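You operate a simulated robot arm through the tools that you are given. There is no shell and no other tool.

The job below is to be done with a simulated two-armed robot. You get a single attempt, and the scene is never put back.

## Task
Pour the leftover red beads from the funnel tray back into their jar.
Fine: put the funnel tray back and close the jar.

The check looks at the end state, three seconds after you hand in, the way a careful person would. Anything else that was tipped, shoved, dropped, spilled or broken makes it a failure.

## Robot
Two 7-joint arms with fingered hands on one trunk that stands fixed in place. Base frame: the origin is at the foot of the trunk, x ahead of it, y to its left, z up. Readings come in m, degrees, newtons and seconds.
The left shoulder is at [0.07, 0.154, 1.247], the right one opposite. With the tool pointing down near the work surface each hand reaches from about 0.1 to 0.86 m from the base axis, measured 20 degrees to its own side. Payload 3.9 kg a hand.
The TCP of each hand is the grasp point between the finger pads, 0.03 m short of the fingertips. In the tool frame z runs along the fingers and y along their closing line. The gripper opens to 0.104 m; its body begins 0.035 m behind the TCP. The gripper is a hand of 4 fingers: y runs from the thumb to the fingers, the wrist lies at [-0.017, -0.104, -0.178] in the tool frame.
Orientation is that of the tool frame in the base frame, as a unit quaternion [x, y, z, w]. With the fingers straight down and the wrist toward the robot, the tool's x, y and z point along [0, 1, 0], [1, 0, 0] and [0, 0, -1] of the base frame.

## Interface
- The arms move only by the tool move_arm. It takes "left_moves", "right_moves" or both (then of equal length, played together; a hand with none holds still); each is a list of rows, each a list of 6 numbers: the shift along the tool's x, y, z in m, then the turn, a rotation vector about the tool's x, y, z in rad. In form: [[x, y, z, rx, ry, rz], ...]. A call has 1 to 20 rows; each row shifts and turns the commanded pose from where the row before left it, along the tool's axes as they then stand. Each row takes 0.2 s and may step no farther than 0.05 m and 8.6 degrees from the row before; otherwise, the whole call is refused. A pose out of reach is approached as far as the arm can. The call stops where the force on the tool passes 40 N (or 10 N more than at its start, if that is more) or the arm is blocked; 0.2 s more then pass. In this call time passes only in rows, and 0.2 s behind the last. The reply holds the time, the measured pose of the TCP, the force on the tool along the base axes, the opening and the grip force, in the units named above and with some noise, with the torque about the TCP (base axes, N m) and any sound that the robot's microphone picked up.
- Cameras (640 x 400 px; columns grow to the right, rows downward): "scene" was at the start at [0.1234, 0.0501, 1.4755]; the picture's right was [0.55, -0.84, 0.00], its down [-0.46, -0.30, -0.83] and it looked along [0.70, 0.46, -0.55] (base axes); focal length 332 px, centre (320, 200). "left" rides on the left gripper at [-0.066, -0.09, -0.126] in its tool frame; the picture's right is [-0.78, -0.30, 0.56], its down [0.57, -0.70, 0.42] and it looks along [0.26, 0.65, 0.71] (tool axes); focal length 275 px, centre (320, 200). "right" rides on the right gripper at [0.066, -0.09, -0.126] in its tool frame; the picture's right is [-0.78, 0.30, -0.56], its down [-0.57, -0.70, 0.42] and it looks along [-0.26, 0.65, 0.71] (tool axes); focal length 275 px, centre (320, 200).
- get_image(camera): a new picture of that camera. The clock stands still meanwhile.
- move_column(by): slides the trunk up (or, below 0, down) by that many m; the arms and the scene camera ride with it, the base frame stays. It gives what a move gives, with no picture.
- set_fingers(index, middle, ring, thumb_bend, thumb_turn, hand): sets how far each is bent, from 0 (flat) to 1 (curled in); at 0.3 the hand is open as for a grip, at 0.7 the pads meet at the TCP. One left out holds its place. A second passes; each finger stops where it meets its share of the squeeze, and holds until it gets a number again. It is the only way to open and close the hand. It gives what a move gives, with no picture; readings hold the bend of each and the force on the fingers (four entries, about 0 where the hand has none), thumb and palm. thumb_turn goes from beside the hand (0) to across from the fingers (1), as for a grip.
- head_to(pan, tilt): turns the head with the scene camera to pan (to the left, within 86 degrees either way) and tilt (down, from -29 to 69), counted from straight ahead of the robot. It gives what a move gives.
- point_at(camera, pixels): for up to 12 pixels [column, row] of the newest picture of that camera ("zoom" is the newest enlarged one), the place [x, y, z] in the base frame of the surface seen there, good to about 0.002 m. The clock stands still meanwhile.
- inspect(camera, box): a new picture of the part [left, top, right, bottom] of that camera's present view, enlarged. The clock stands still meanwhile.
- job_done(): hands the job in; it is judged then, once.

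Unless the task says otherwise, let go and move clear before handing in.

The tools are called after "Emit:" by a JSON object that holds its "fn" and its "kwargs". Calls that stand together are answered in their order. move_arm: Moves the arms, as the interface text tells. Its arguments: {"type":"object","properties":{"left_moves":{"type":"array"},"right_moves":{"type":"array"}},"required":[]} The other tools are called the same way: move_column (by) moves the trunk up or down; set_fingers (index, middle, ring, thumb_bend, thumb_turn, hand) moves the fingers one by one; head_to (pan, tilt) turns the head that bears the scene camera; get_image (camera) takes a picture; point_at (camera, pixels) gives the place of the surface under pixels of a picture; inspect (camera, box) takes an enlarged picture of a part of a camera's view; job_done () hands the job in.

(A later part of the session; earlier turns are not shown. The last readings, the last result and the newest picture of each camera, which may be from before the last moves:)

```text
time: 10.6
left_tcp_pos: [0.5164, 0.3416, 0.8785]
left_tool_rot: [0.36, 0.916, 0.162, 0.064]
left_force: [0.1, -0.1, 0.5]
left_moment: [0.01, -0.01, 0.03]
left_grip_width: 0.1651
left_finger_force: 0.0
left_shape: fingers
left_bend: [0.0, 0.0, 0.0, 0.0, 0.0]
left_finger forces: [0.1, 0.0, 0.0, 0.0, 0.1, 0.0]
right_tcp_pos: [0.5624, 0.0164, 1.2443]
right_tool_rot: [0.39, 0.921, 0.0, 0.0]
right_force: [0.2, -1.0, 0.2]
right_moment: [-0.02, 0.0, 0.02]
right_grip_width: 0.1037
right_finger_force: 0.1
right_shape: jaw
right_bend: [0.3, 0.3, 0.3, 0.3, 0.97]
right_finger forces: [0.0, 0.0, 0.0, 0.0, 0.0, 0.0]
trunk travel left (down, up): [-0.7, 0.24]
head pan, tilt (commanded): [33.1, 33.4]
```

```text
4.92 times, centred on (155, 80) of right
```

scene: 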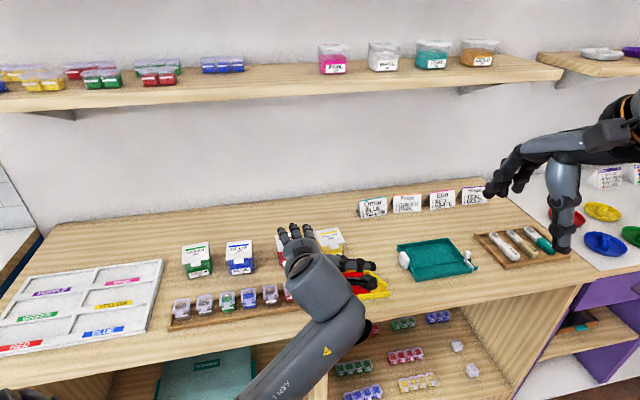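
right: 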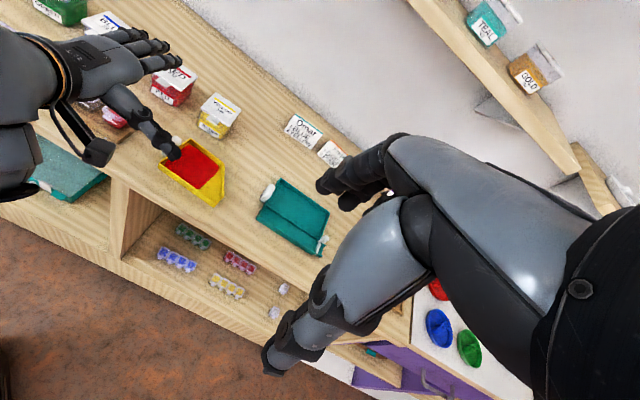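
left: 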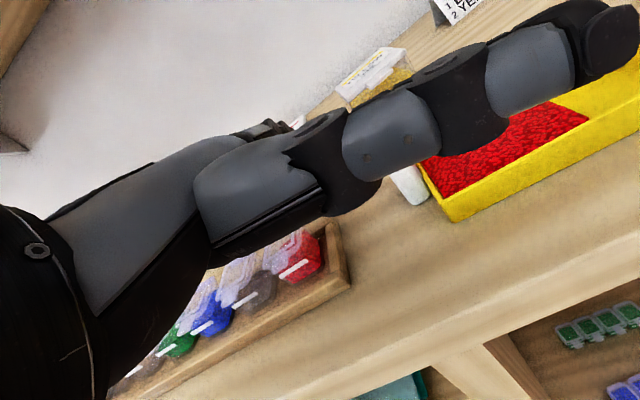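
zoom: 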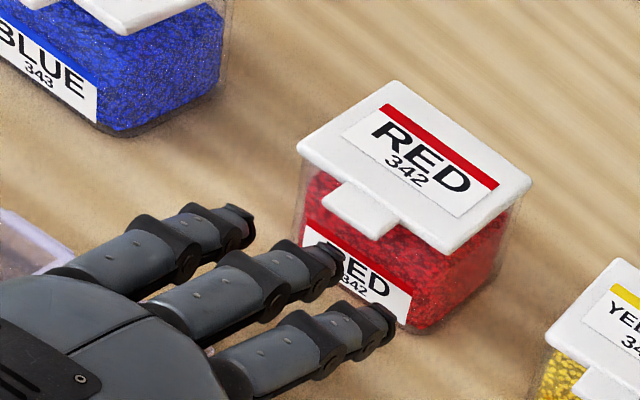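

The fingertips are now below tab level and in front of the jar with no contact. I'll advance 18 mm under the tab in small steps.

Emit:
{"fn": "move_arm", "kwargs": {"left_moves": [[0, 0.0056, 0.002, 0, 0, 0], [0, 0.0056, 0.002, 0, 0, 0], [0, 0.0056, 0.002, 0, 0, 0]]}}

Emit:
{"fn": "inspect", "kwargs": {"camera": "right", "box": [90, 40, 220, 121]}}

```text
time: 11.4
left_tcp_pos: [0.5274, 0.3541, 0.878]
left_tool_rot: [0.361, 0.916, 0.162, 0.063]
left_force: [0.2, -0.4, 0.0]
left_moment: [0.01, -0.02, -0.01]
left_grip_width: 0.1656
left_finger_force: 0.4
left_shape: fingers
left_bend: [0.0, 0.0, 0.0, 0.0, 0.0]
left_finger forces: [0.0, 0.6, 0.1, 0.0, 0.1, 0.1]
right_tcp_pos: [0.5627, 0.0169, 1.2439]
right_tool_rot: [0.39, 0.921, 0.0, 0.0]
right_force: [1.6, 0.4, -0.7]
right_moment: [-0.02, 0.01, 0.02]
right_grip_width: 0.1037
right_finger_force: 0.0
right_shape: jaw
right_bend: [0.3, 0.3, 0.3, 0.3, 0.97]
right_finger forces: [0.0, 0.1, 0.1, 0.0, 0.0, 0.0]
trunk travel left (down, up): [-0.7, 0.24]
head pan, tilt (commanded): [33.1, 33.4]
```

```text
4.92 times, centred on (155, 80) of right
```

zoom: 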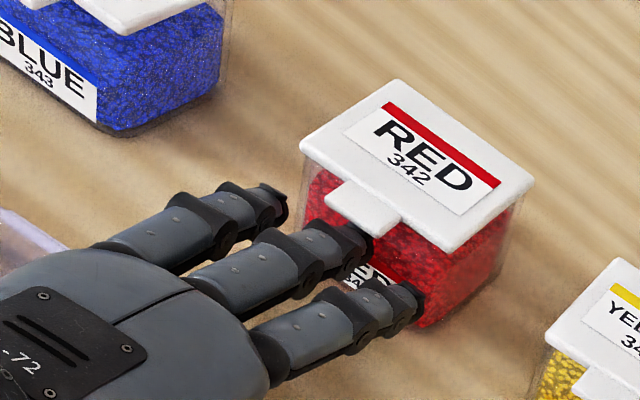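

The middle finger reads 0.6 N, just touching the jar body, and sits under the tab at (365,215). I'll back off 1.5 mm and lift 12 mm in small steps to see whether the lid opens.

Emit:
{"fn": "move_arm", "kwargs": {"left_moves": [[0, -0.0014, -0.0005, 0, 0, 0], [0, 0.0014, -0.0038, 0, 0, 0], [0, 0.0014, -0.0038, 0, 0, 0], [0, 0.0014, -0.0038, 0, 0, 0]]}}

Emit:
{"fn": "inspect", "kwargs": {"camera": "right", "box": [90, 40, 220, 121]}}

```text
time: 12.4
left_tcp_pos: [0.5278, 0.3531, 0.8924]
left_tool_rot: [0.361, 0.916, 0.162, 0.064]
left_force: [-0.2, -0.6, -0.8]
left_moment: [-0.01, 0.0, -0.02]
left_grip_width: 0.1653
left_finger_force: 0.3
left_shape: fingers
left_bend: [0.0, 0.0, 0.0, 0.0, 0.0]
left_finger forces: [0.1, 0.2, 0.0, 0.1, 0.0, 0.0]
right_tcp_pos: [0.5625, 0.0156, 1.2441]
right_tool_rot: [0.39, 0.921, 0.001, 0.0]
right_force: [-0.2, 0.0, -0.1]
right_moment: [0.02, -0.03, 0.02]
right_grip_width: 0.1035
right_finger_force: 0.0
right_shape: jaw
right_bend: [0.3, 0.3, 0.3, 0.3, 0.97]
right_finger forces: [0.1, 0.0, 0.0, 0.0, 0.0, 0.0]
trunk travel left (down, up): [-0.7, 0.24]
head pan, tilt (commanded): [33.1, 33.4]
```

```text
4.92 times, centred on (155, 80) of right
```

zoom: 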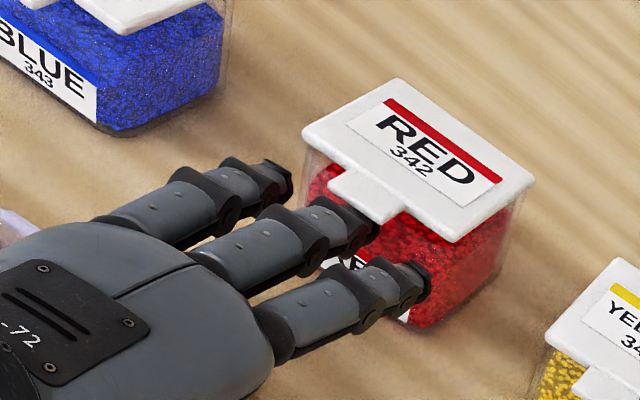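

The lid's front edge is rising while its back edge and the jar stay put, so it is a free hinge at the back. I'll continue lifting along the hinge arc to about 30° and check.

Emit:
{"fn": "move_arm", "kwargs": {"left_moves": [[0, 0.0083, -0.0076, 0, 0, 0], [0, 0.0083, -0.0076, 0, 0, 0], [0, 0.0083, -0.0076, 0, 0, 0]]}}

Emit:
{"fn": "inspect", "kwargs": {"camera": "right", "box": [90, 40, 220, 121]}}

```text
time: 13.2
left_tcp_pos: [0.5382, 0.3644, 0.9221]
left_tool_rot: [0.361, 0.916, 0.161, 0.064]
left_force: [-0.5, -0.4, -0.1]
left_moment: [0.0, 0.0, 0.02]
left_grip_width: 0.1654
left_finger_force: 0.0
left_shape: fingers
left_bend: [0.0, 0.0, 0.0, 0.0, 0.0]
left_finger forces: [0.0, 0.0, 0.0, 0.0, 0.1, 0.1]
right_tcp_pos: [0.563, 0.0162, 1.2459]
right_tool_rot: [0.39, 0.921, 0.0, 0.0]
right_force: [-0.7, 0.5, 0.1]
right_moment: [0.02, 0.0, 0.0]
right_grip_width: 0.1034
right_finger_force: 0.1
right_shape: jaw
right_bend: [0.3, 0.3, 0.3, 0.3, 0.97]
right_finger forces: [0.0, 0.0, 0.0, 0.0, 0.0, 0.1]
trunk travel left (down, up): [-0.7, 0.24]
head pan, tilt (commanded): [33.1, 33.4]
```

```text
4.92 times, centred on (155, 80) of right
```

zoom: 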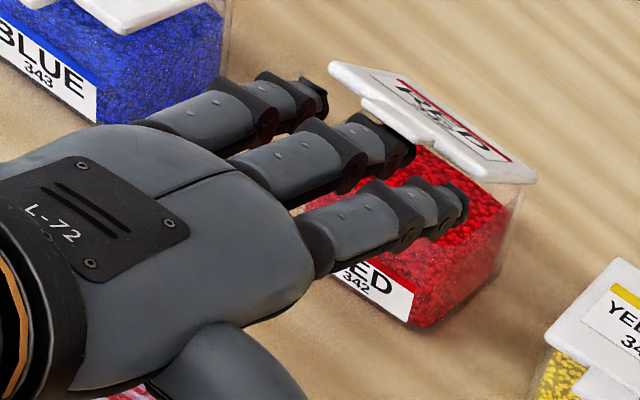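

The lid is at roughly 30° and riding on the middle finger, and the jar hasn't moved. I'll continue along the arc to about 70°.

Emit:
{"fn": "move_arm", "kwargs": {"left_moves": [[0, 0.0094, -0.0046, 0, 0, 0], [0, 0.0094, -0.0046, 0, 0, 0], [0, 0.0098, -0.0018, 0, 0, 0], [0, 0.0098, -0.0018, 0, 0, 0]]}}

Emit:
{"fn": "inspect", "kwargs": {"camera": "right", "box": [90, 40, 220, 121]}}

```text
time: 14.2
left_tcp_pos: [0.5593, 0.3879, 0.9474]
left_tool_rot: [0.361, 0.916, 0.161, 0.064]
left_force: [-0.2, -0.2, 0.7]
left_moment: [0.0, 0.0, -0.01]
left_grip_width: 0.1653
left_finger_force: 0.0
left_shape: fingers
left_bend: [0.0, 0.0, 0.0, 0.0, 0.0]
left_finger forces: [0.1, 0.0, 0.1, 0.0, 0.1, 0.1]
right_tcp_pos: [0.5613, 0.0161, 1.2446]
right_tool_rot: [0.39, 0.921, 0.0, 0.0]
right_force: [-0.4, -0.3, -0.1]
right_moment: [0.0, 0.0, -0.04]
right_grip_width: 0.1038
right_finger_force: 0.0
right_shape: jaw
right_bend: [0.3, 0.3, 0.3, 0.3, 0.97]
right_finger forces: [0.1, 0.0, 0.0, 0.1, 0.0, 0.1]
trunk travel left (down, up): [-0.7, 0.24]
head pan, tilt (commanded): [33.1, 33.4]
```

```text
4.92 times, centred on (155, 80) of right
```

zoom: 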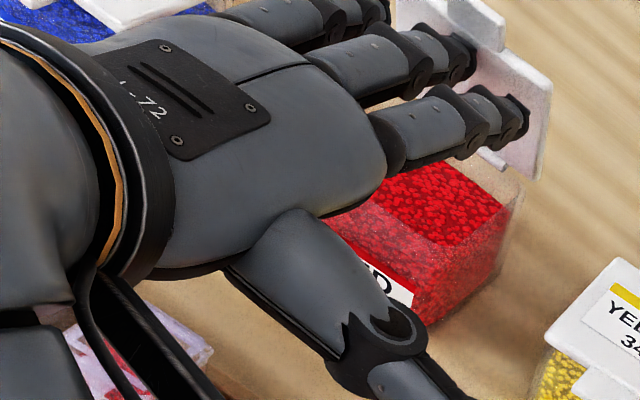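

The lid is now roughly upright (zoom (500,100)) and the jar stands still. I'll push it gently past vertical.

Emit:
{"fn": "move_arm", "kwargs": {"left_moves": [[0, 0.0091, 0.0017, 0, 0, 0], [0, 0.0091, 0.0017, 0, 0, 0]]}}

Emit:
{"fn": "inspect", "kwargs": {"camera": "right", "box": [90, 20, 250, 120]}}

```text
time: 14.8
left_tcp_pos: [0.571, 0.4022, 0.948]
left_tool_rot: [0.361, 0.916, 0.162, 0.063]
left_force: [0.0, -0.6, -0.5]
left_moment: [0.0, 0.01, 0.03]
left_grip_width: 0.1655
left_finger_force: 0.1
left_shape: fingers
left_bend: [0.0, 0.0, 0.0, 0.0, 0.0]
left_finger forces: [0.0, 0.1, 0.0, 0.0, 0.1, 0.0]
right_tcp_pos: [0.5615, 0.0159, 1.244]
right_tool_rot: [0.39, 0.921, 0.001, -0.001]
right_force: [-0.1, -0.4, -0.2]
right_moment: [-0.04, 0.0, -0.03]
right_grip_width: 0.1038
right_finger_force: 0.1
right_shape: jaw
right_bend: [0.3, 0.3, 0.3, 0.3, 0.97]
right_finger forces: [0.1, 0.1, 0.0, 0.0, 0.1, 0.0]
trunk travel left (down, up): [-0.7, 0.24]
head pan, tilt (commanded): [33.1, 33.4]
```

```text
4.00 times, centred on (170, 70) of right
```

zoom: 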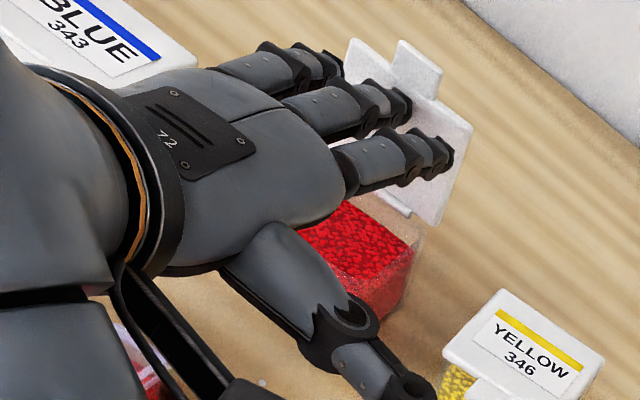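

The lid stands up behind the fingers; tab at (418,65), lower part at (405,205). I'll measure its lean.

Emit:
{"fn": "point_at", "kwargs": {"camera": "zoom", "pixels": [[418, 60], [425, 85], [460, 130], [438, 205], [412, 195], [355, 55], [398, 212], [340, 205], [415, 235], [360, 250]]}}

```text
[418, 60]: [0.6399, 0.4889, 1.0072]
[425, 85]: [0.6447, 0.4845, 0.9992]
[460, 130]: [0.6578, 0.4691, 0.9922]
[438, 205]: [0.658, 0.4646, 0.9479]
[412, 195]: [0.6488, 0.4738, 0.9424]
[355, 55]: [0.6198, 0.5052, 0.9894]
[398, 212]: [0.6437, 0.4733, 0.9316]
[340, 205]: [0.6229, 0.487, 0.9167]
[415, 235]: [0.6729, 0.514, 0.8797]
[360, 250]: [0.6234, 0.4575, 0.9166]
```

The lid is about 4° past vertical. I'll push a bit farther, then check that it stays when I back off.

Emit:
{"fn": "move_arm", "kwargs": {"left_moves": [[0, 0.0056, 0.002, 0, 0, 0], [0, 0.0056, 0.002, 0, 0, 0]]}}

Emit:
{"fn": "inspect", "kwargs": {"camera": "right", "box": [90, 20, 250, 120]}}

Emit:
{"fn": "point_at", "kwargs": {"camera": "zoom", "pixels": [[425, 60], [430, 85], [470, 130], [440, 205], [420, 195], [408, 212], [360, 55], [345, 215]]}}

```text
time: 15.4
left_tcp_pos: [0.5814, 0.41, 0.9503]
left_tool_rot: [0.361, 0.916, 0.162, 0.063]
left_force: [-0.4, -0.6, 0.7]
left_moment: [0.0, 0.01, -0.01]
left_grip_width: 0.1654
left_finger_force: 0.1
left_shape: fingers
left_bend: [0.0, 0.0, 0.0, 0.0, 0.0]
left_finger forces: [0.0, 0.0, 0.0, 0.0, 0.1, 0.0]
right_tcp_pos: [0.5625, 0.0162, 1.2447]
right_tool_rot: [0.39, 0.921, 0.0, 0.0]
right_force: [-0.1, -0.8, 0.4]
right_moment: [0.04, 0.0, 0.01]
right_grip_width: 0.1038
right_finger_force: 0.1
right_shape: jaw
right_bend: [0.3, 0.3, 0.3, 0.3, 0.97]
right_finger forces: [0.0, 0.1, 0.0, 0.0, 0.1, 0.0]
trunk travel left (down, up): [-0.7, 0.24]
head pan, tilt (commanded): [33.1, 33.4]
```

```text
4.00 times, centred on (170, 70) of right
```

zoom: 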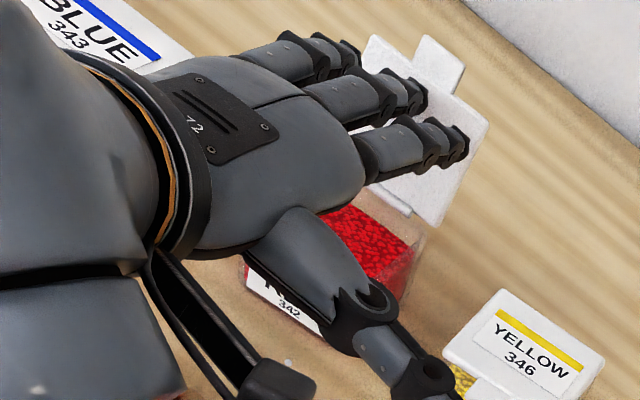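

```text
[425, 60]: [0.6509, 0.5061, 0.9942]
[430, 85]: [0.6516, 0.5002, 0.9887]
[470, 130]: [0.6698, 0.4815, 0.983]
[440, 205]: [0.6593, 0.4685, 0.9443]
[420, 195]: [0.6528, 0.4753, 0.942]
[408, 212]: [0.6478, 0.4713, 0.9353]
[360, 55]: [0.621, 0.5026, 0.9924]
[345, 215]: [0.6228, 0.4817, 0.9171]
```

The lid leans about 23° past vertical with no force on the fingers. I'll back the hand off and up, and see that it stays open.

Emit:
{"fn": "move_arm", "kwargs": {"left_moves": [[0, -0.0113, -0.0041, 0, 0, 0], [0, -0.002, -0.0261, 0, 0, 0], [0, -0.002, -0.0261, 0, 0, 0], [0, -0.002, -0.0261, 0, 0, 0], [0, -0.002, -0.0261, 0, 0, 0]]}}

Emit:
{"fn": "inspect", "kwargs": {"camera": "right", "box": [90, 20, 250, 120]}}

Emit:
{"fn": "get_image", "kwargs": {"camera": "scene"}}

```text
time: 16.8
left_tcp_pos: [0.5359, 0.3946, 1.0485]
left_tool_rot: [0.355, 0.914, 0.194, 0.04]
left_force: [-0.2, -0.5, 0.0]
left_moment: [0.0, -0.02, -0.04]
left_grip_width: 0.1655
left_finger_force: 0.0
left_shape: fingers
left_bend: [0.0, 0.0, 0.0, 0.0, 0.0]
left_finger forces: [0.1, 0.0, 0.0, 0.0, 0.0, 0.0]
right_tcp_pos: [0.5628, 0.0162, 1.2445]
right_tool_rot: [0.39, 0.921, 0.0, 0.0]
right_force: [-0.4, -0.1, 0.8]
right_moment: [0.03, 0.0, -0.02]
right_grip_width: 0.1038
right_finger_force: 0.1
right_shape: jaw
right_bend: [0.3, 0.3, 0.3, 0.3, 0.97]
right_finger forces: [0.0, 0.0, 0.0, 0.0, 0.0, 0.0]
trunk travel left (down, up): [-0.7, 0.24]
head pan, tilt (commanded): [33.1, 33.4]
stopped in row 5 (left hand): the arm was blocked; the commanded pose is now the measured one
```

```text
4.00 times, centred on (170, 70) of right
```

zoom: 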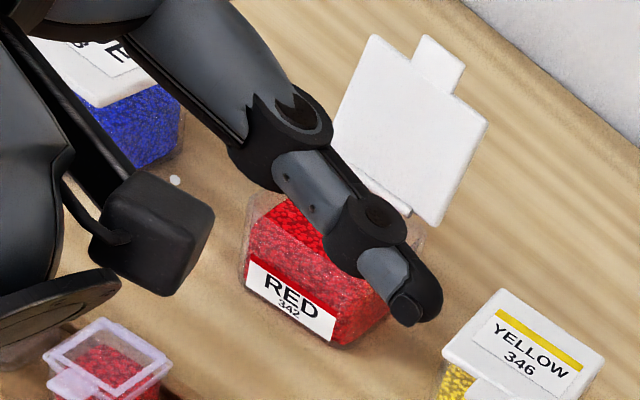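

```text
taken
```

scene: 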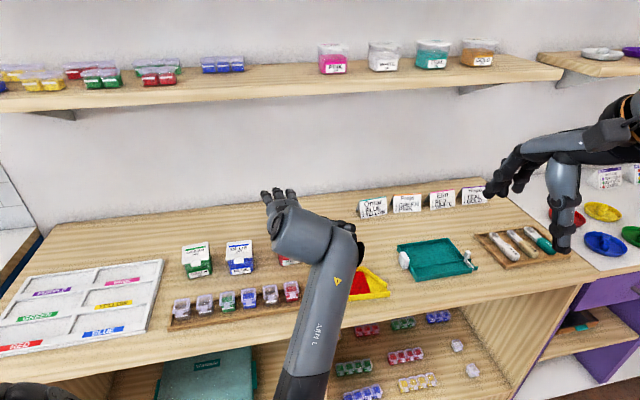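

The lid stays open on its own at (430,110). The last row was "blocked" (likely an arm joint limit), leaving the hand slightly turned. Now I'll turn the left hand to fingers-straight-down with its closing line along the tray's width (yaw 41.8°).

Emit:
{"fn": "move_arm", "kwargs": {"left_moves": [[0, 0, 0, 0.1288, -0.0284, 0.0325], [0, 0, 0, 0.1288, -0.0284, 0.0325], [0, 0, 0, 0.1288, -0.0284, 0.0325]]}}

Emit:
{"fn": "get_image", "kwargs": {"camera": "right"}}

```text
time: 17.6
left_tcp_pos: [0.5368, 0.3942, 1.0474]
left_tool_rot: [0.407, 0.913, -0.002, 0.003]
left_force: [-0.9, -0.2, -0.6]
left_moment: [0.01, -0.01, 0.01]
left_grip_width: 0.1653
left_finger_force: 0.1
left_shape: fingers
left_bend: [0.0, 0.0, 0.0, 0.0, 0.0]
left_finger forces: [0.0, 0.0, 0.1, 0.1, 0.1, 0.0]
right_tcp_pos: [0.5625, 0.0162, 1.2445]
right_tool_rot: [0.39, 0.921, -0.001, 0.0]
right_force: [0.2, 0.0, -1.0]
right_moment: [-0.01, -0.04, 0.02]
right_grip_width: 0.1039
right_finger_force: 0.1
right_shape: jaw
right_bend: [0.3, 0.3, 0.3, 0.3, 0.97]
right_finger forces: [0.0, 0.0, 0.0, 0.1, 0.0, 0.0]
trunk travel left (down, up): [-0.7, 0.24]
head pan, tilt (commanded): [33.1, 33.4]
```

```text
taken
```

right: 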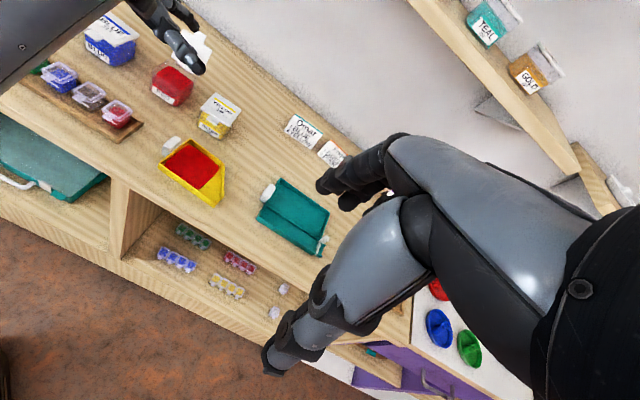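

The hand is now straight down at yaw 42°. I'll form the grip shape: thumb across, middle at grip-open, index and ring opened wider.

Emit:
{"fn": "set_fingers", "kwargs": {"hand": "left", "index": 0.15, "middle": 0.3, "ring": 0.3, "thumb_bend": 0.3, "thumb_turn": 0.97}}

Emit:
{"fn": "inspect", "kwargs": {"camera": "right", "box": [110, 0, 270, 100]}}

Emit:
{"fn": "get_image", "kwargs": {"camera": "left"}}

Emit:
{"fn": "get_image", "kwargs": {"camera": "scene"}}

```text
time: 18.6
left_tcp_pos: [0.5368, 0.3948, 1.0493]
left_tool_rot: [0.406, 0.914, 0.001, 0.003]
left_force: [-0.1, 0.0, 0.8]
left_moment: [-0.01, 0.01, -0.02]
left_grip_width: 0.1258
left_finger_force: 0.1
left_shape: fingers
left_bend: [0.15, 0.3, 0.3, 0.3, 0.94]
left_finger forces: [0.1, 0.0, 0.0, 0.0, 0.0, 0.1]
right_tcp_pos: [0.5622, 0.0163, 1.2452]
right_tool_rot: [0.39, 0.921, 0.0, 0.001]
right_force: [0.0, 0.6, 0.4]
right_moment: [0.02, -0.01, -0.02]
right_grip_width: 0.1037
right_finger_force: 0.0
right_shape: jaw
right_bend: [0.3, 0.3, 0.3, 0.3, 0.97]
right_finger forces: [0.1, 0.0, 0.1, 0.1, 0.0, 0.0]
trunk travel left (down, up): [-0.7, 0.24]
head pan, tilt (commanded): [33.1, 33.4]
```

```text
4.00 times, centred on (190, 50) of right
```

zoom: 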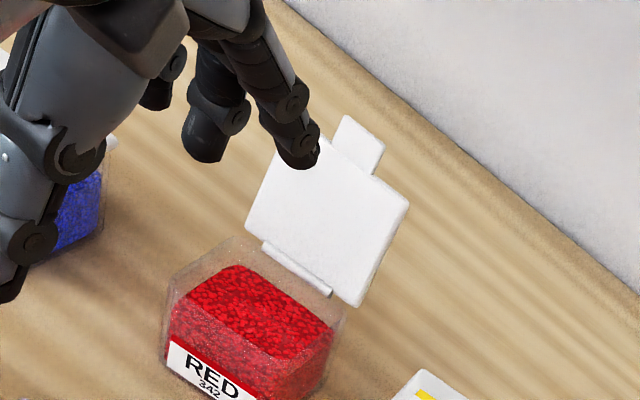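

```text
taken
```

left: 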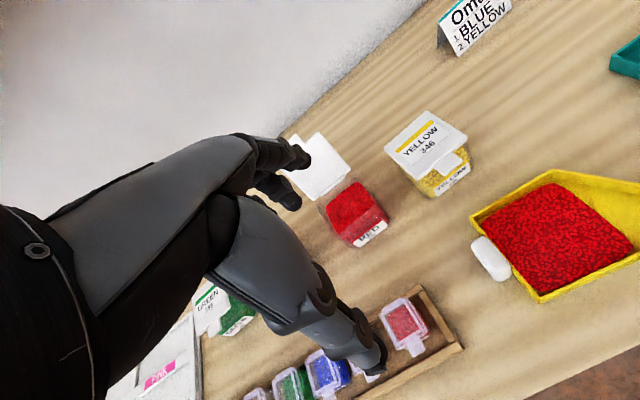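

```text
taken
```

scene: 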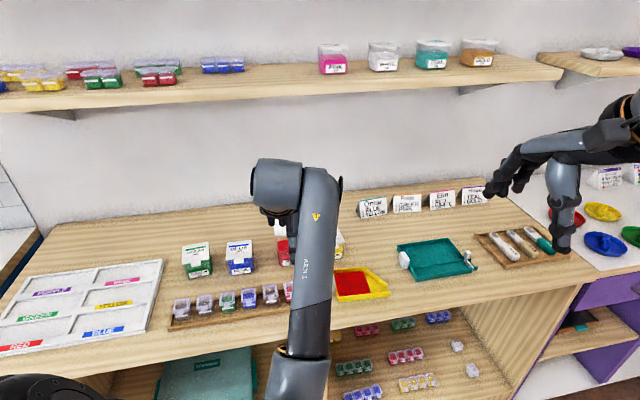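

The lid is clearly open with the jar mouth free, and the tray is visible at (355,283) in the scene view. I'll measure thumb and fingertips in this posture to align them with the handle.

Emit:
{"fn": "point_at", "kwargs": {"camera": "zoom", "pixels": [[300, 155], [290, 120], [205, 150], [222, 125], [200, 130], [155, 100], [30, 245], [10, 285], [70, 155], [330, 270], [265, 245], [390, 200]]}}

Emit:
{"fn": "point_at", "kwargs": {"camera": "left", "pixels": [[300, 160], [285, 195], [375, 360], [350, 320], [320, 290], [335, 160], [355, 215], [490, 258], [545, 295], [475, 215], [480, 240], [505, 275]]}}

```text
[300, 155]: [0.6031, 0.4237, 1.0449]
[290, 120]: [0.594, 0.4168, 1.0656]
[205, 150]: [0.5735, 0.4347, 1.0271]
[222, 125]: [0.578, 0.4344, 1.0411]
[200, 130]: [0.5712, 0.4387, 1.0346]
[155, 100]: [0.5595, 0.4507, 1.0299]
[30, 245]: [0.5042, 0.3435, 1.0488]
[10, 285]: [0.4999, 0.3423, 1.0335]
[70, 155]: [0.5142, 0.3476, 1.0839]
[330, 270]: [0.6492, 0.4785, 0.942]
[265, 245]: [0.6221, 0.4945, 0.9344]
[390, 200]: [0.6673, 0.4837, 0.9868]
```

```text
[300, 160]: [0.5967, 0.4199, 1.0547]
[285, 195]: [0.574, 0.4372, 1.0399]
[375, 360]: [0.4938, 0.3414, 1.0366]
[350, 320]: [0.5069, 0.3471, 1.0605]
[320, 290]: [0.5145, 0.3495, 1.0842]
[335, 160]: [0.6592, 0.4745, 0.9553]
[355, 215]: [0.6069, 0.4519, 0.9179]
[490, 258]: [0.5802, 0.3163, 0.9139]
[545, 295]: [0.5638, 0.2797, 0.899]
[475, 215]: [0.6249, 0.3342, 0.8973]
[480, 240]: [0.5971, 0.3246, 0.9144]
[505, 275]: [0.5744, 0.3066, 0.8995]
```

The thumb lies between index and middle (centres at about x −0.004 vs −0.015 and +0.010), so I want it opposite the index for a clean pinch on the short handle. I'll try a lower thumb turn and part-closing in the air, with middle and ring kept open.

Emit:
{"fn": "set_fingers", "kwargs": {"hand": "left", "index": 0.55, "middle": 0.1, "ring": 0.1, "thumb_bend": 0.55, "thumb_turn": 0.85}}

Emit:
{"fn": "inspect", "kwargs": {"camera": "right", "box": [110, 0, 270, 100]}}

Emit:
{"fn": "inspect", "kwargs": {"camera": "left", "box": [200, 100, 440, 380]}}

```text
time: 19.6
left_tcp_pos: [0.5361, 0.3925, 1.0491]
left_tool_rot: [0.407, 0.913, 0.0, 0.002]
left_force: [1.1, 0.5, -0.4]
left_moment: [0.0, 0.01, -0.05]
left_grip_width: 0.0437
left_finger_force: 0.1
left_shape: fingers
left_bend: [0.55, 0.1, 0.1, 0.55, 0.85]
left_finger forces: [0.0, 0.0, 0.0, 0.0, 0.1, 0.0]
right_tcp_pos: [0.5636, 0.0168, 1.2439]
right_tool_rot: [0.39, 0.921, 0.0, 0.0]
right_force: [-0.3, -0.4, 0.3]
right_moment: [0.03, 0.01, -0.01]
right_grip_width: 0.1038
right_finger_force: 0.1
right_shape: jaw
right_bend: [0.3, 0.3, 0.3, 0.3, 0.97]
right_finger forces: [0.0, 0.0, 0.0, 0.0, 0.0, 0.0]
trunk travel left (down, up): [-0.7, 0.24]
head pan, tilt (commanded): [33.1, 33.4]
```

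```text
4.00 times, centred on (190, 50) of right
```

zoom: 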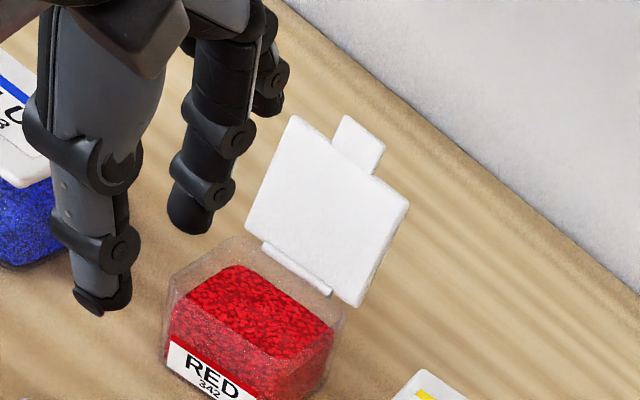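

```text
1.43 times, centred on (320, 240) of left
```

zoom: 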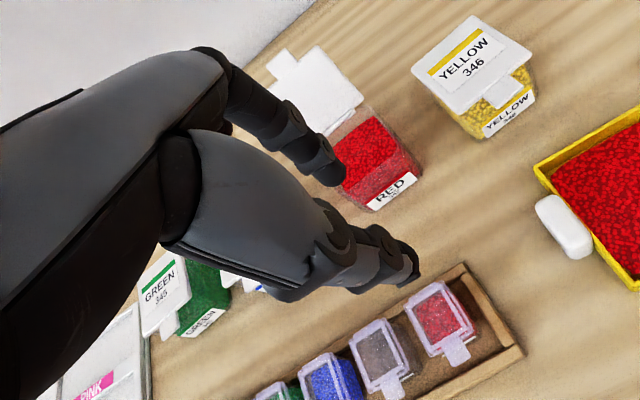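

Grip width is 0.044 here. I'll measure where index and thumb now sit in the tool frame.

Emit:
{"fn": "point_at", "kwargs": {"camera": "zoom", "pixels": [[332, 172], [318, 160], [300, 130], [408, 262], [390, 255], [355, 260], [345, 220], [412, 245], [325, 180]]}}

Emit:
{"fn": "inspect", "kwargs": {"camera": "right", "box": [115, 20, 195, 80]}}

Emit:
{"fn": "point_at", "kwargs": {"camera": "zoom", "pixels": [[175, 335], [150, 330], [165, 290], [185, 285], [310, 225], [330, 240], [345, 220], [370, 180]]}}

```text
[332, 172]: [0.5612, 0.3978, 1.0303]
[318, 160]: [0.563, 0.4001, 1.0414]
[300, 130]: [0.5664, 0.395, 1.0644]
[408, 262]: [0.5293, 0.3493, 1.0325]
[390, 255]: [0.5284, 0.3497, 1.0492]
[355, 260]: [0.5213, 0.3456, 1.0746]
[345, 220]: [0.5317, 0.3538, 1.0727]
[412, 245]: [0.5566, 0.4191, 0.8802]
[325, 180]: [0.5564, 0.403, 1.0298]
```

```text
6.67 times, centred on (155, 50) of right
```

zoom: 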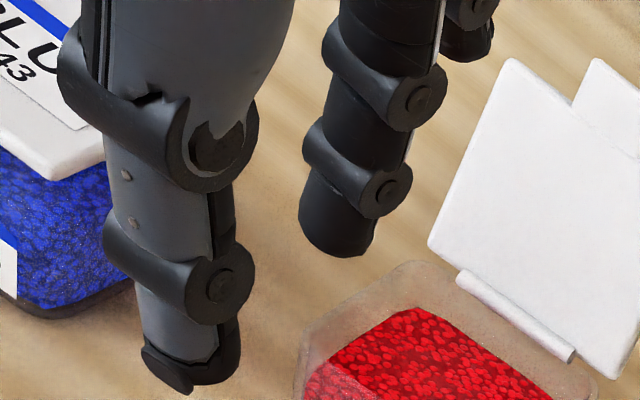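

```text
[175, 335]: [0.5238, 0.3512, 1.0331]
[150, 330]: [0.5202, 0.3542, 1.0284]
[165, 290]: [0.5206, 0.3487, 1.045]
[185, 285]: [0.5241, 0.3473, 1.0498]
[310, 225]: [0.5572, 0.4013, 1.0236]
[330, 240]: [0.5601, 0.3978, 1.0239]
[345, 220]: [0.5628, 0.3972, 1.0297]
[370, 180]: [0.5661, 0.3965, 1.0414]
```

Thumb turn 0.85 puts the thumb slightly past the index, so about 0.9 should line them up. I'll open to the approach shape and move above the tray handle, staying at z≈1.0.

Emit:
{"fn": "set_fingers", "kwargs": {"hand": "left", "index": 0.3, "middle": 0.3, "ring": 0.3, "thumb_bend": 0.3, "thumb_turn": 0.9}}

Emit:
{"fn": "move_arm", "kwargs": {"left_moves": [[-0.0242, -0.0053, 0.0163, 0, 0, 0], [-0.0242, -0.0053, 0.0163, 0, 0, 0], [-0.0242, -0.0053, 0.0163, 0, 0, 0]]}}

Emit:
{"fn": "get_image", "kwargs": {"camera": "right"}}

Emit:
{"fn": "get_image", "kwargs": {"camera": "left"}}

Emit:
{"fn": "get_image", "kwargs": {"camera": "scene"}}

```text
time: 20.6
left_tcp_pos: [0.5367, 0.3944, 1.0481]
left_tool_rot: [0.407, 0.913, 0.001, 0.002]
left_force: [-0.2, -0.1, 0.4]
left_moment: [0.0, -0.02, -0.01]
left_grip_width: 0.1051
left_finger_force: 0.0
left_shape: fingers
left_bend: [0.3, 0.3, 0.3, 0.3, 0.88]
left_finger forces: [0.0, 0.0, 0.0, 0.1, 0.1, 0.0]
right_tcp_pos: [0.5621, 0.0162, 1.245]
right_tool_rot: [0.391, 0.92, 0.0, 0.0]
right_force: [0.0, 0.7, 0.1]
right_moment: [-0.02, 0.03, -0.01]
right_grip_width: 0.1036
right_finger_force: 0.0
right_shape: jaw
right_bend: [0.3, 0.3, 0.3, 0.3, 0.97]
right_finger forces: [0.1, 0.1, 0.0, 0.0, 0.1, 0.1]
trunk travel left (down, up): [-0.7, 0.24]
head pan, tilt (commanded): [33.1, 33.4]
```

```text
time: 21.4
left_tcp_pos: [0.5779, 0.3428, 1.0128]
left_tool_rot: [0.401, 0.916, 0.017, 0.005]
left_force: [0.0, 0.9, 0.7]
left_moment: [-0.01, 0.01, -0.01]
left_grip_width: 0.1051
left_finger_force: 0.0
left_shape: fingers
left_bend: [0.3, 0.3, 0.3, 0.3, 0.88]
left_finger forces: [0.0, 0.1, 0.1, 0.0, 0.0, 0.0]
right_tcp_pos: [0.5624, 0.016, 1.2449]
right_tool_rot: [0.39, 0.921, 0.001, 0.0]
right_force: [-0.7, -0.5, 0.6]
right_moment: [0.0, -0.02, 0.02]
right_grip_width: 0.1038
right_finger_force: 0.0
right_shape: jaw
right_bend: [0.3, 0.3, 0.3, 0.3, 0.97]
right_finger forces: [0.0, 0.0, 0.0, 0.0, 0.0, 0.1]
trunk travel left (down, up): [-0.7, 0.24]
head pan, tilt (commanded): [33.1, 33.4]
```

```text
taken
```

right: 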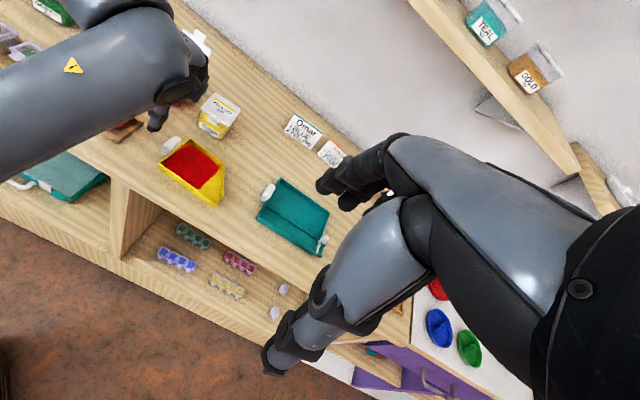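

```text
taken
```

left: 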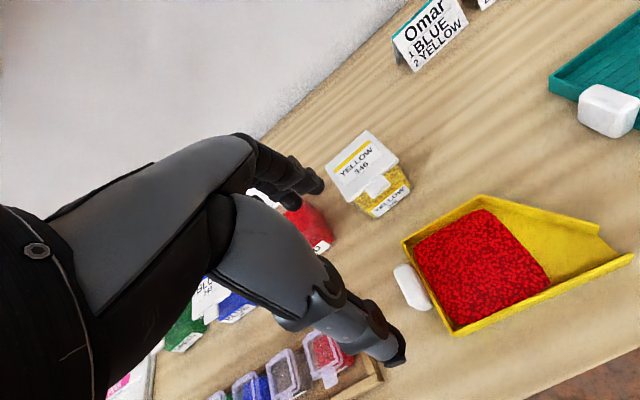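

```text
taken
```

scene: 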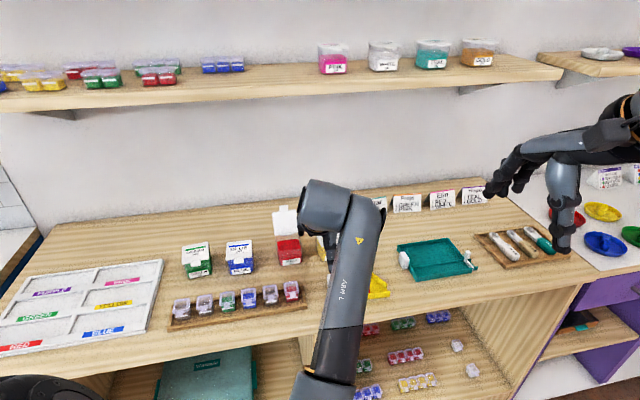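

The jar is visible open in the scene view at (288,240). The measured pose lags the commanded one a bit, so I'll let it settle with zero rows and reread.

Emit:
{"fn": "move_arm", "kwargs": {"left_moves": [[0, 0, 0, 0, 0, 0], [0, 0, 0, 0, 0, 0]]}}

```text
time: 22.0
left_tcp_pos: [0.5761, 0.3424, 1.012]
left_tool_rot: [0.402, 0.915, 0.017, 0.005]
left_force: [0.4, 0.2, -0.8]
left_moment: [0.02, 0.01, -0.01]
left_grip_width: 0.105
left_finger_force: 0.0
left_shape: fingers
left_bend: [0.3, 0.3, 0.3, 0.3, 0.88]
left_finger forces: [0.1, 0.1, 0.0, 0.0, 0.0, 0.1]
right_tcp_pos: [0.5625, 0.0163, 1.2441]
right_tool_rot: [0.39, 0.921, 0.0, 0.0]
right_force: [0.1, -0.5, -0.7]
right_moment: [0.0, 0.01, 0.01]
right_grip_width: 0.1039
right_finger_force: 0.1
right_shape: jaw
right_bend: [0.3, 0.3, 0.3, 0.3, 0.97]
right_finger forces: [0.0, 0.0, 0.1, 0.0, 0.1, 0.0]
trunk travel left (down, up): [-0.7, 0.24]
head pan, tilt (commanded): [33.1, 33.4]
```

The left hand stays about 15 mm short of the command without a contact force, so an arm link or joint seems limited. I'll look down at the arm with the head to see the elbow's position.

Emit:
{"fn": "head_to", "kwargs": {"pan": 25, "tilt": 62}}

Emit:
{"fn": "get_image", "kwargs": {"camera": "scene"}}

```text
time: 22.9
left_tcp_pos: [0.5763, 0.3431, 1.0102]
left_tool_rot: [0.401, 0.916, 0.017, 0.002]
left_force: [0.7, 0.0, -0.6]
left_moment: [-0.03, 0.0, -0.04]
left_grip_width: 0.1052
left_finger_force: 0.0
left_shape: fingers
left_bend: [0.3, 0.3, 0.3, 0.3, 0.88]
left_finger forces: [0.0, 0.0, 0.1, 0.1, 0.0, 0.0]
right_tcp_pos: [0.5621, 0.0156, 1.2449]
right_tool_rot: [0.39, 0.921, 0.0, 0.0]
right_force: [0.6, 0.4, -0.1]
right_moment: [0.03, 0.02, 0.01]
right_grip_width: 0.1037
right_finger_force: 0.0
right_shape: jaw
right_bend: [0.3, 0.3, 0.3, 0.3, 0.97]
right_finger forces: [0.0, 0.0, 0.0, 0.0, 0.1, 0.0]
trunk travel left (down, up): [-0.7, 0.24]
head pan, tilt (commanded): [25.0, 62.0]
```

```text
taken
```

scene: 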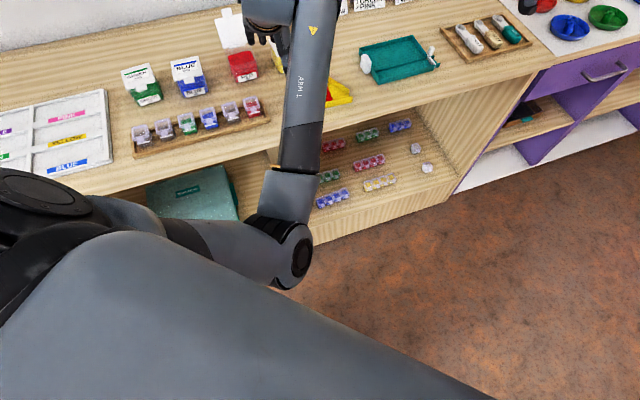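

The elbow is tucked inward at (298,255) because of the hand's leftward yaw. I'll measure elbow and forearm points to judge how to relieve it.

Emit:
{"fn": "point_at", "kwargs": {"camera": "scene", "pixels": [[298, 258], [280, 215], [300, 130], [300, 30], [265, 10], [150, 270], [50, 200], [260, 40], [340, 92]]}}

```text
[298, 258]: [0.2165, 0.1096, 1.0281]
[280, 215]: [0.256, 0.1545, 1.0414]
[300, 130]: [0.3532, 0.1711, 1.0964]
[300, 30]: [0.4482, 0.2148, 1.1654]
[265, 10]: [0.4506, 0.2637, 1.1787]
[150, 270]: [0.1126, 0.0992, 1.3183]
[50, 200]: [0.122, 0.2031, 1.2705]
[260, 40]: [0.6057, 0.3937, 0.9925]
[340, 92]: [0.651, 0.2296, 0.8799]
```

The forearm currently rises toward the wrist, so the wrist is bent hard; raising the trunk should ease fingers-down poses. I'll raise it 0.12 m and restore the head's view.

Emit:
{"fn": "move_column", "kwargs": {"by": 0.12}}

Emit:
{"fn": "head_to", "kwargs": {"pan": 33, "tilt": 42}}

Emit:
{"fn": "get_image", "kwargs": {"camera": "scene"}}

Emit:
{"fn": "get_image", "kwargs": {"camera": "right"}}

```text
time: 24.4
left_tcp_pos: [0.5747, 0.3433, 1.1276]
left_tool_rot: [0.4, 0.916, 0.017, 0.001]
left_force: [-0.2, -0.5, 0.4]
left_moment: [0.0, 0.0, 0.03]
left_grip_width: 0.1051
left_finger_force: 0.1
left_shape: fingers
left_bend: [0.3, 0.3, 0.3, 0.3, 0.88]
left_finger forces: [0.0, 0.0, 0.0, 0.0, 0.1, 0.1]
right_tcp_pos: [0.5626, 0.0167, 1.3646]
right_tool_rot: [0.39, 0.921, 0.0, 0.0]
right_force: [0.3, 0.6, 0.0]
right_moment: [0.03, -0.02, -0.02]
right_grip_width: 0.1037
right_finger_force: 0.0
right_shape: jaw
right_bend: [0.3, 0.3, 0.3, 0.3, 0.97]
right_finger forces: [0.0, 0.1, 0.0, 0.1, 0.0, 0.1]
trunk travel left (down, up): [-0.82, 0.12]
head pan, tilt (commanded): [25.0, 62.0]
```

```text
time: 25.3
left_tcp_pos: [0.5742, 0.345, 1.129]
left_tool_rot: [0.4, 0.916, 0.017, 0.0]
left_force: [-1.0, -0.4, -1.1]
left_moment: [-0.02, -0.02, -0.02]
left_grip_width: 0.1052
left_finger_force: 0.0
left_shape: fingers
left_bend: [0.3, 0.3, 0.3, 0.3, 0.88]
left_finger forces: [0.1, 0.0, 0.0, 0.0, 0.0, 0.0]
right_tcp_pos: [0.5618, 0.016, 1.3652]
right_tool_rot: [0.39, 0.921, 0.0, 0.0]
right_force: [-0.1, -0.4, 0.8]
right_moment: [0.0, 0.0, -0.01]
right_grip_width: 0.104
right_finger_force: 0.0
right_shape: jaw
right_bend: [0.3, 0.3, 0.3, 0.3, 0.97]
right_finger forces: [0.0, 0.0, 0.0, 0.1, 0.0, 0.0]
trunk travel left (down, up): [-0.82, 0.12]
head pan, tilt (commanded): [33.0, 42.0]
```

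```text
taken
```

scene: 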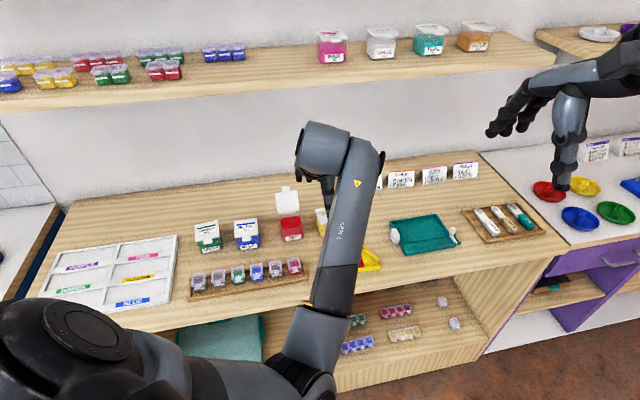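

```text
taken
```

right: 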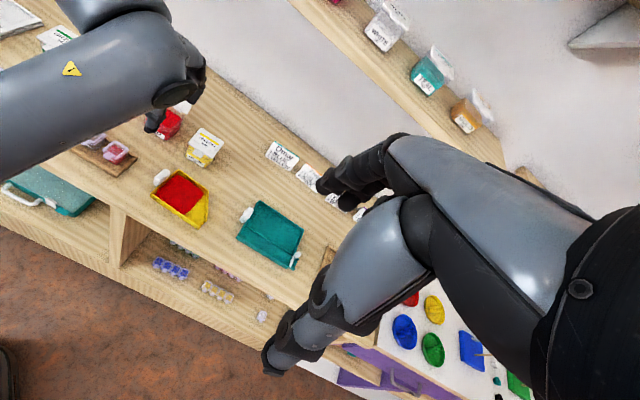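

I'll now go to above the handle, correcting the small tilt and yaw errors on the way, down to TCP z≈1.0.

Emit:
{"fn": "move_arm", "kwargs": {"left_moves": [[-0.0032, -0.004, 0.032, 0.0083, 0, 0.0044], [-0.0032, -0.004, 0.032, 0.0083, 0, 0.0044], [-0.0032, -0.004, 0.032, 0.0083, 0, 0.0044], [-0.0032, -0.004, 0.032, 0.0083, 0, 0.0044], [0, 0, 0, 0, 0, 0]]}}

Emit:
{"fn": "get_image", "kwargs": {"camera": "left"}}

Emit:
{"fn": "inspect", "kwargs": {"camera": "right", "box": [100, 60, 260, 240]}}

```text
time: 26.3
left_tcp_pos: [0.5781, 0.3764, 1.0259]
left_tool_rot: [0.395, 0.917, 0.052, -0.018]
left_force: [-0.1, -0.3, -0.5]
left_moment: [0.0, 0.02, 0.05]
left_grip_width: 0.1053
left_finger_force: 0.0
left_shape: fingers
left_bend: [0.3, 0.3, 0.3, 0.3, 0.88]
left_finger forces: [0.0, 0.1, 0.1, 0.0, 0.0, 0.0]
right_tcp_pos: [0.5626, 0.0171, 1.3644]
right_tool_rot: [0.39, 0.921, 0.0, 0.0]
right_force: [-0.3, 0.0, -0.1]
right_moment: [0.01, 0.01, 0.02]
right_grip_width: 0.1037
right_finger_force: 0.0
right_shape: jaw
right_bend: [0.3, 0.3, 0.3, 0.3, 0.97]
right_finger forces: [0.0, 0.0, 0.0, 0.0, 0.1, 0.1]
trunk travel left (down, up): [-0.82, 0.12]
head pan, tilt (commanded): [33.0, 42.0]
stopped in row 5 (left hand): the arm was blocked; the commanded pose is now the measured one
```

```text
taken
```

left: 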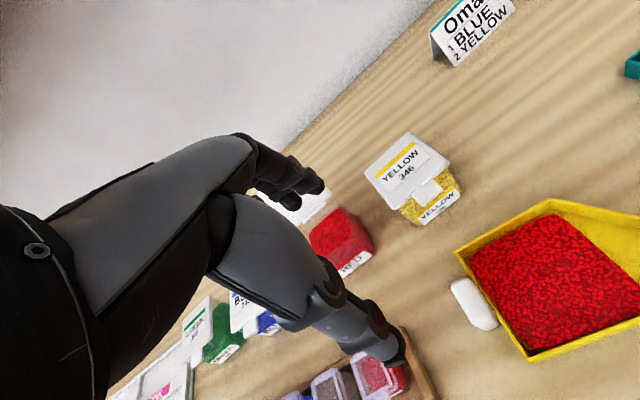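

```text
2.22 times, centred on (180, 150) of right
```

zoom: 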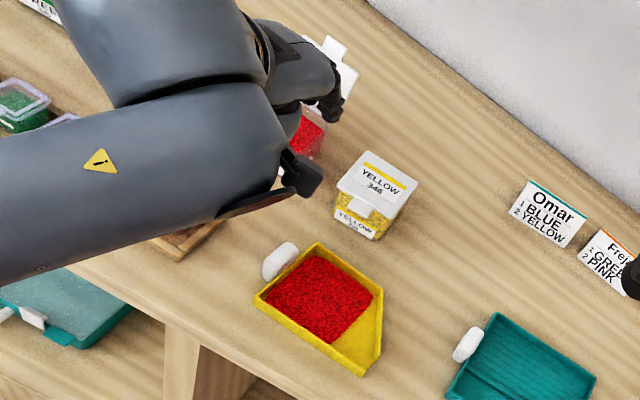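

The arm was blocked again at (0.578,0.376,1.026): straight-down at this yaw forces the elbow too far inward. A better grasp leans the hand so the wrist moves left — fingers pointing down and toward the tray (roll −40° about the tray's width axis), with pouring then rolling the other way. I'll raise a little and roll in the air.

Emit:
{"fn": "move_arm", "kwargs": {"left_moves": [[0.003, 0.0032, -0.0398, 0, 0, 0], [0, 0, 0, 0.0145, -0.1289, 0], [0, 0, 0, 0.0145, -0.1289, 0], [0, 0, 0, 0.0145, -0.1289, 0], [0, 0, 0, 0.0145, -0.1289, 0], [0, 0, 0, 0.0145, -0.1289, 0], [0, 0, 0, 0.0145, -0.1289, 0], [0, 0, 0, 0, 0, 0]]}}

Emit:
{"fn": "set_fingers", "kwargs": {"hand": "left", "ring": 1, "thumb_turn": 0.94}}

Emit:
{"fn": "get_image", "kwargs": {"camera": "scene"}}

Emit:
{"fn": "get_image", "kwargs": {"camera": "left"}}

Emit:
{"fn": "get_image", "kwargs": {"camera": "right"}}

```text
time: 28.1
left_tcp_pos: [0.5812, 0.383, 1.0722]
left_tool_rot: [0.386, 0.857, -0.132, 0.315]
left_force: [-0.8, 0.9, 0.2]
left_moment: [-0.04, -0.02, -0.04]
left_grip_width: 0.105
left_finger_force: 0.0
left_shape: fingers
left_bend: [0.3, 0.3, 0.3, 0.3, 0.88]
left_finger forces: [0.0, 0.0, 0.1, 0.0, 0.1, 0.0]
right_tcp_pos: [0.5628, 0.0161, 1.3644]
right_tool_rot: [0.39, 0.921, 0.0, -0.001]
right_force: [-1.0, 0.1, 0.5]
right_moment: [0.0, 0.02, 0.02]
right_grip_width: 0.1039
right_finger_force: 0.0
right_shape: jaw
right_bend: [0.3, 0.3, 0.3, 0.3, 0.97]
right_finger forces: [0.0, 0.0, 0.0, 0.1, 0.0, 0.1]
trunk travel left (down, up): [-0.82, 0.12]
head pan, tilt (commanded): [33.0, 42.0]
```

```text
time: 29.1
left_tcp_pos: [0.5802, 0.3837, 1.0694]
left_tool_rot: [0.387, 0.857, -0.132, 0.314]
left_force: [-0.7, -0.4, 0.3]
left_moment: [-0.04, 0.03, -0.02]
left_grip_width: 0.1047
left_finger_force: 0.0
left_shape: fingers
left_bend: [0.3, 0.3, 1.0, 0.3, 0.91]
left_finger forces: [0.1, 0.0, 0.1, 0.0, 0.0, 0.0]
right_tcp_pos: [0.5619, 0.0163, 1.3649]
right_tool_rot: [0.39, 0.921, 0.0, 0.0]
right_force: [-0.3, 0.0, -0.3]
right_moment: [0.02, 0.01, 0.01]
right_grip_width: 0.1039
right_finger_force: 0.0
right_shape: jaw
right_bend: [0.3, 0.3, 0.3, 0.3, 0.97]
right_finger forces: [0.0, 0.0, 0.1, 0.0, 0.0, 0.1]
trunk travel left (down, up): [-0.82, 0.12]
head pan, tilt (commanded): [33.0, 42.0]
```

```text
taken
```

scene: 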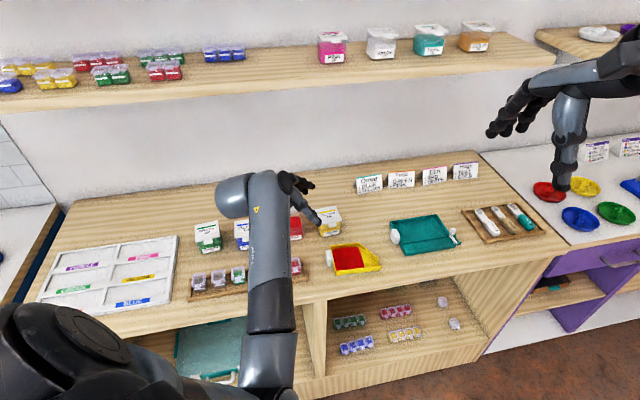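

```text
taken
```

left: 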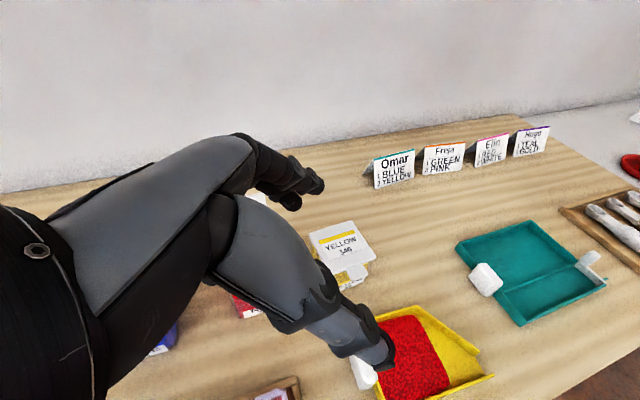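

```text
taken
```

right: 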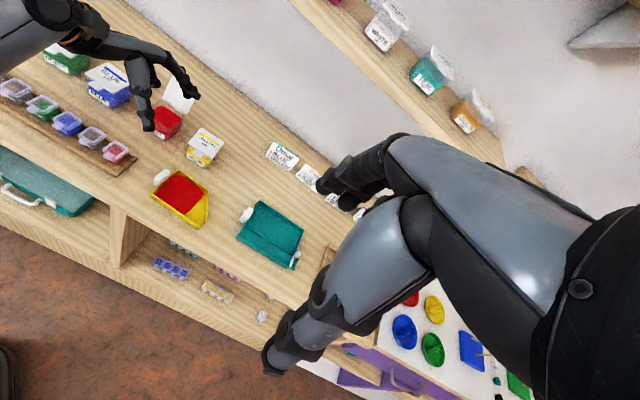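

The roll worked and the scene camera now sees the tray freely at (350,258). I'll move above the handle to TCP z≈0.98 and check alignment.

Emit:
{"fn": "move_arm", "kwargs": {"left_moves": [[0.0104, -0.0142, 0.0304, 0, 0, 0], [0.0104, -0.0142, 0.0304, 0, 0, 0], [0.0104, -0.0142, 0.0304, 0, 0, 0], [0, 0, 0, 0, 0, 0]]}}

Emit:
{"fn": "inspect", "kwargs": {"camera": "scene", "box": [260, 180, 420, 290]}}

Emit:
{"fn": "inspect", "kwargs": {"camera": "right", "box": [90, 80, 250, 240]}}

Emit:
{"fn": "get_image", "kwargs": {"camera": "left"}}

```text
time: 30.3
left_tcp_pos: [0.574, 0.3715, 0.9957]
left_tool_rot: [0.396, 0.864, -0.087, 0.299]
left_force: [1.5, 0.2, 0.1]
left_moment: [0.0, 0.03, -0.01]
left_grip_width: 0.1048
left_finger_force: 0.0
left_shape: fingers
left_bend: [0.3, 0.3, 1.0, 0.3, 0.91]
left_finger forces: [0.0, 0.0, 0.1, 0.0, 0.0, 0.0]
right_tcp_pos: [0.5619, 0.0175, 1.3655]
right_tool_rot: [0.39, 0.921, 0.0, 0.0]
right_force: [-0.3, 0.8, 0.1]
right_moment: [-0.02, -0.03, 0.0]
right_grip_width: 0.1037
right_finger_force: 0.1
right_shape: jaw
right_bend: [0.3, 0.3, 0.3, 0.3, 0.97]
right_finger forces: [0.0, 0.1, 0.0, 0.0, 0.1, 0.0]
trunk travel left (down, up): [-0.82, 0.12]
head pan, tilt (commanded): [33.0, 42.0]
stopped in row 4 (left hand): the arm was blocked; the commanded pose is now the measured one
```

```text
3.64 times, centred on (340, 235) of scene
```

zoom: 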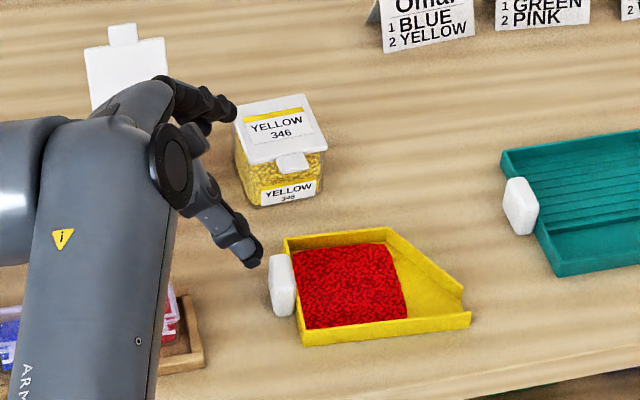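

```text
2.50 times, centred on (170, 160) of right
```

zoom: 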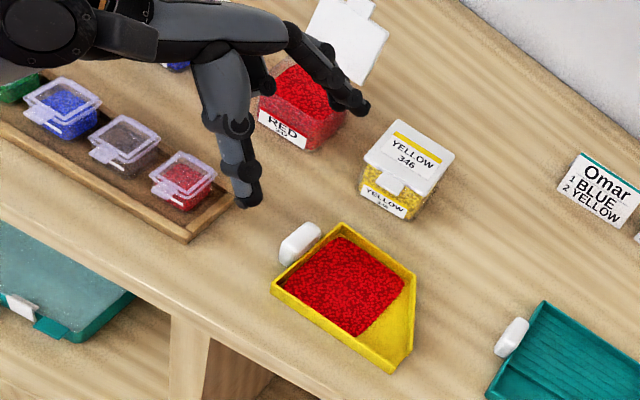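

```text
taken
```

left: 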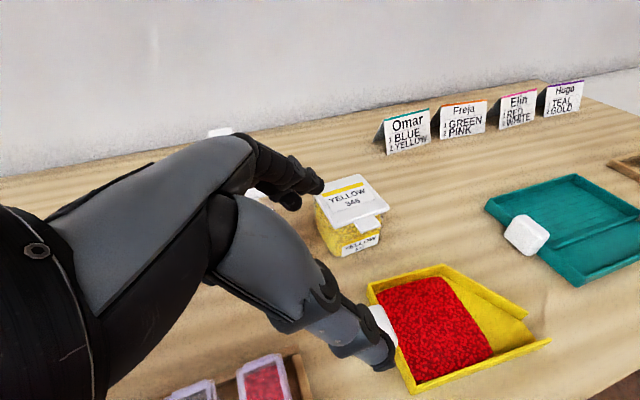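

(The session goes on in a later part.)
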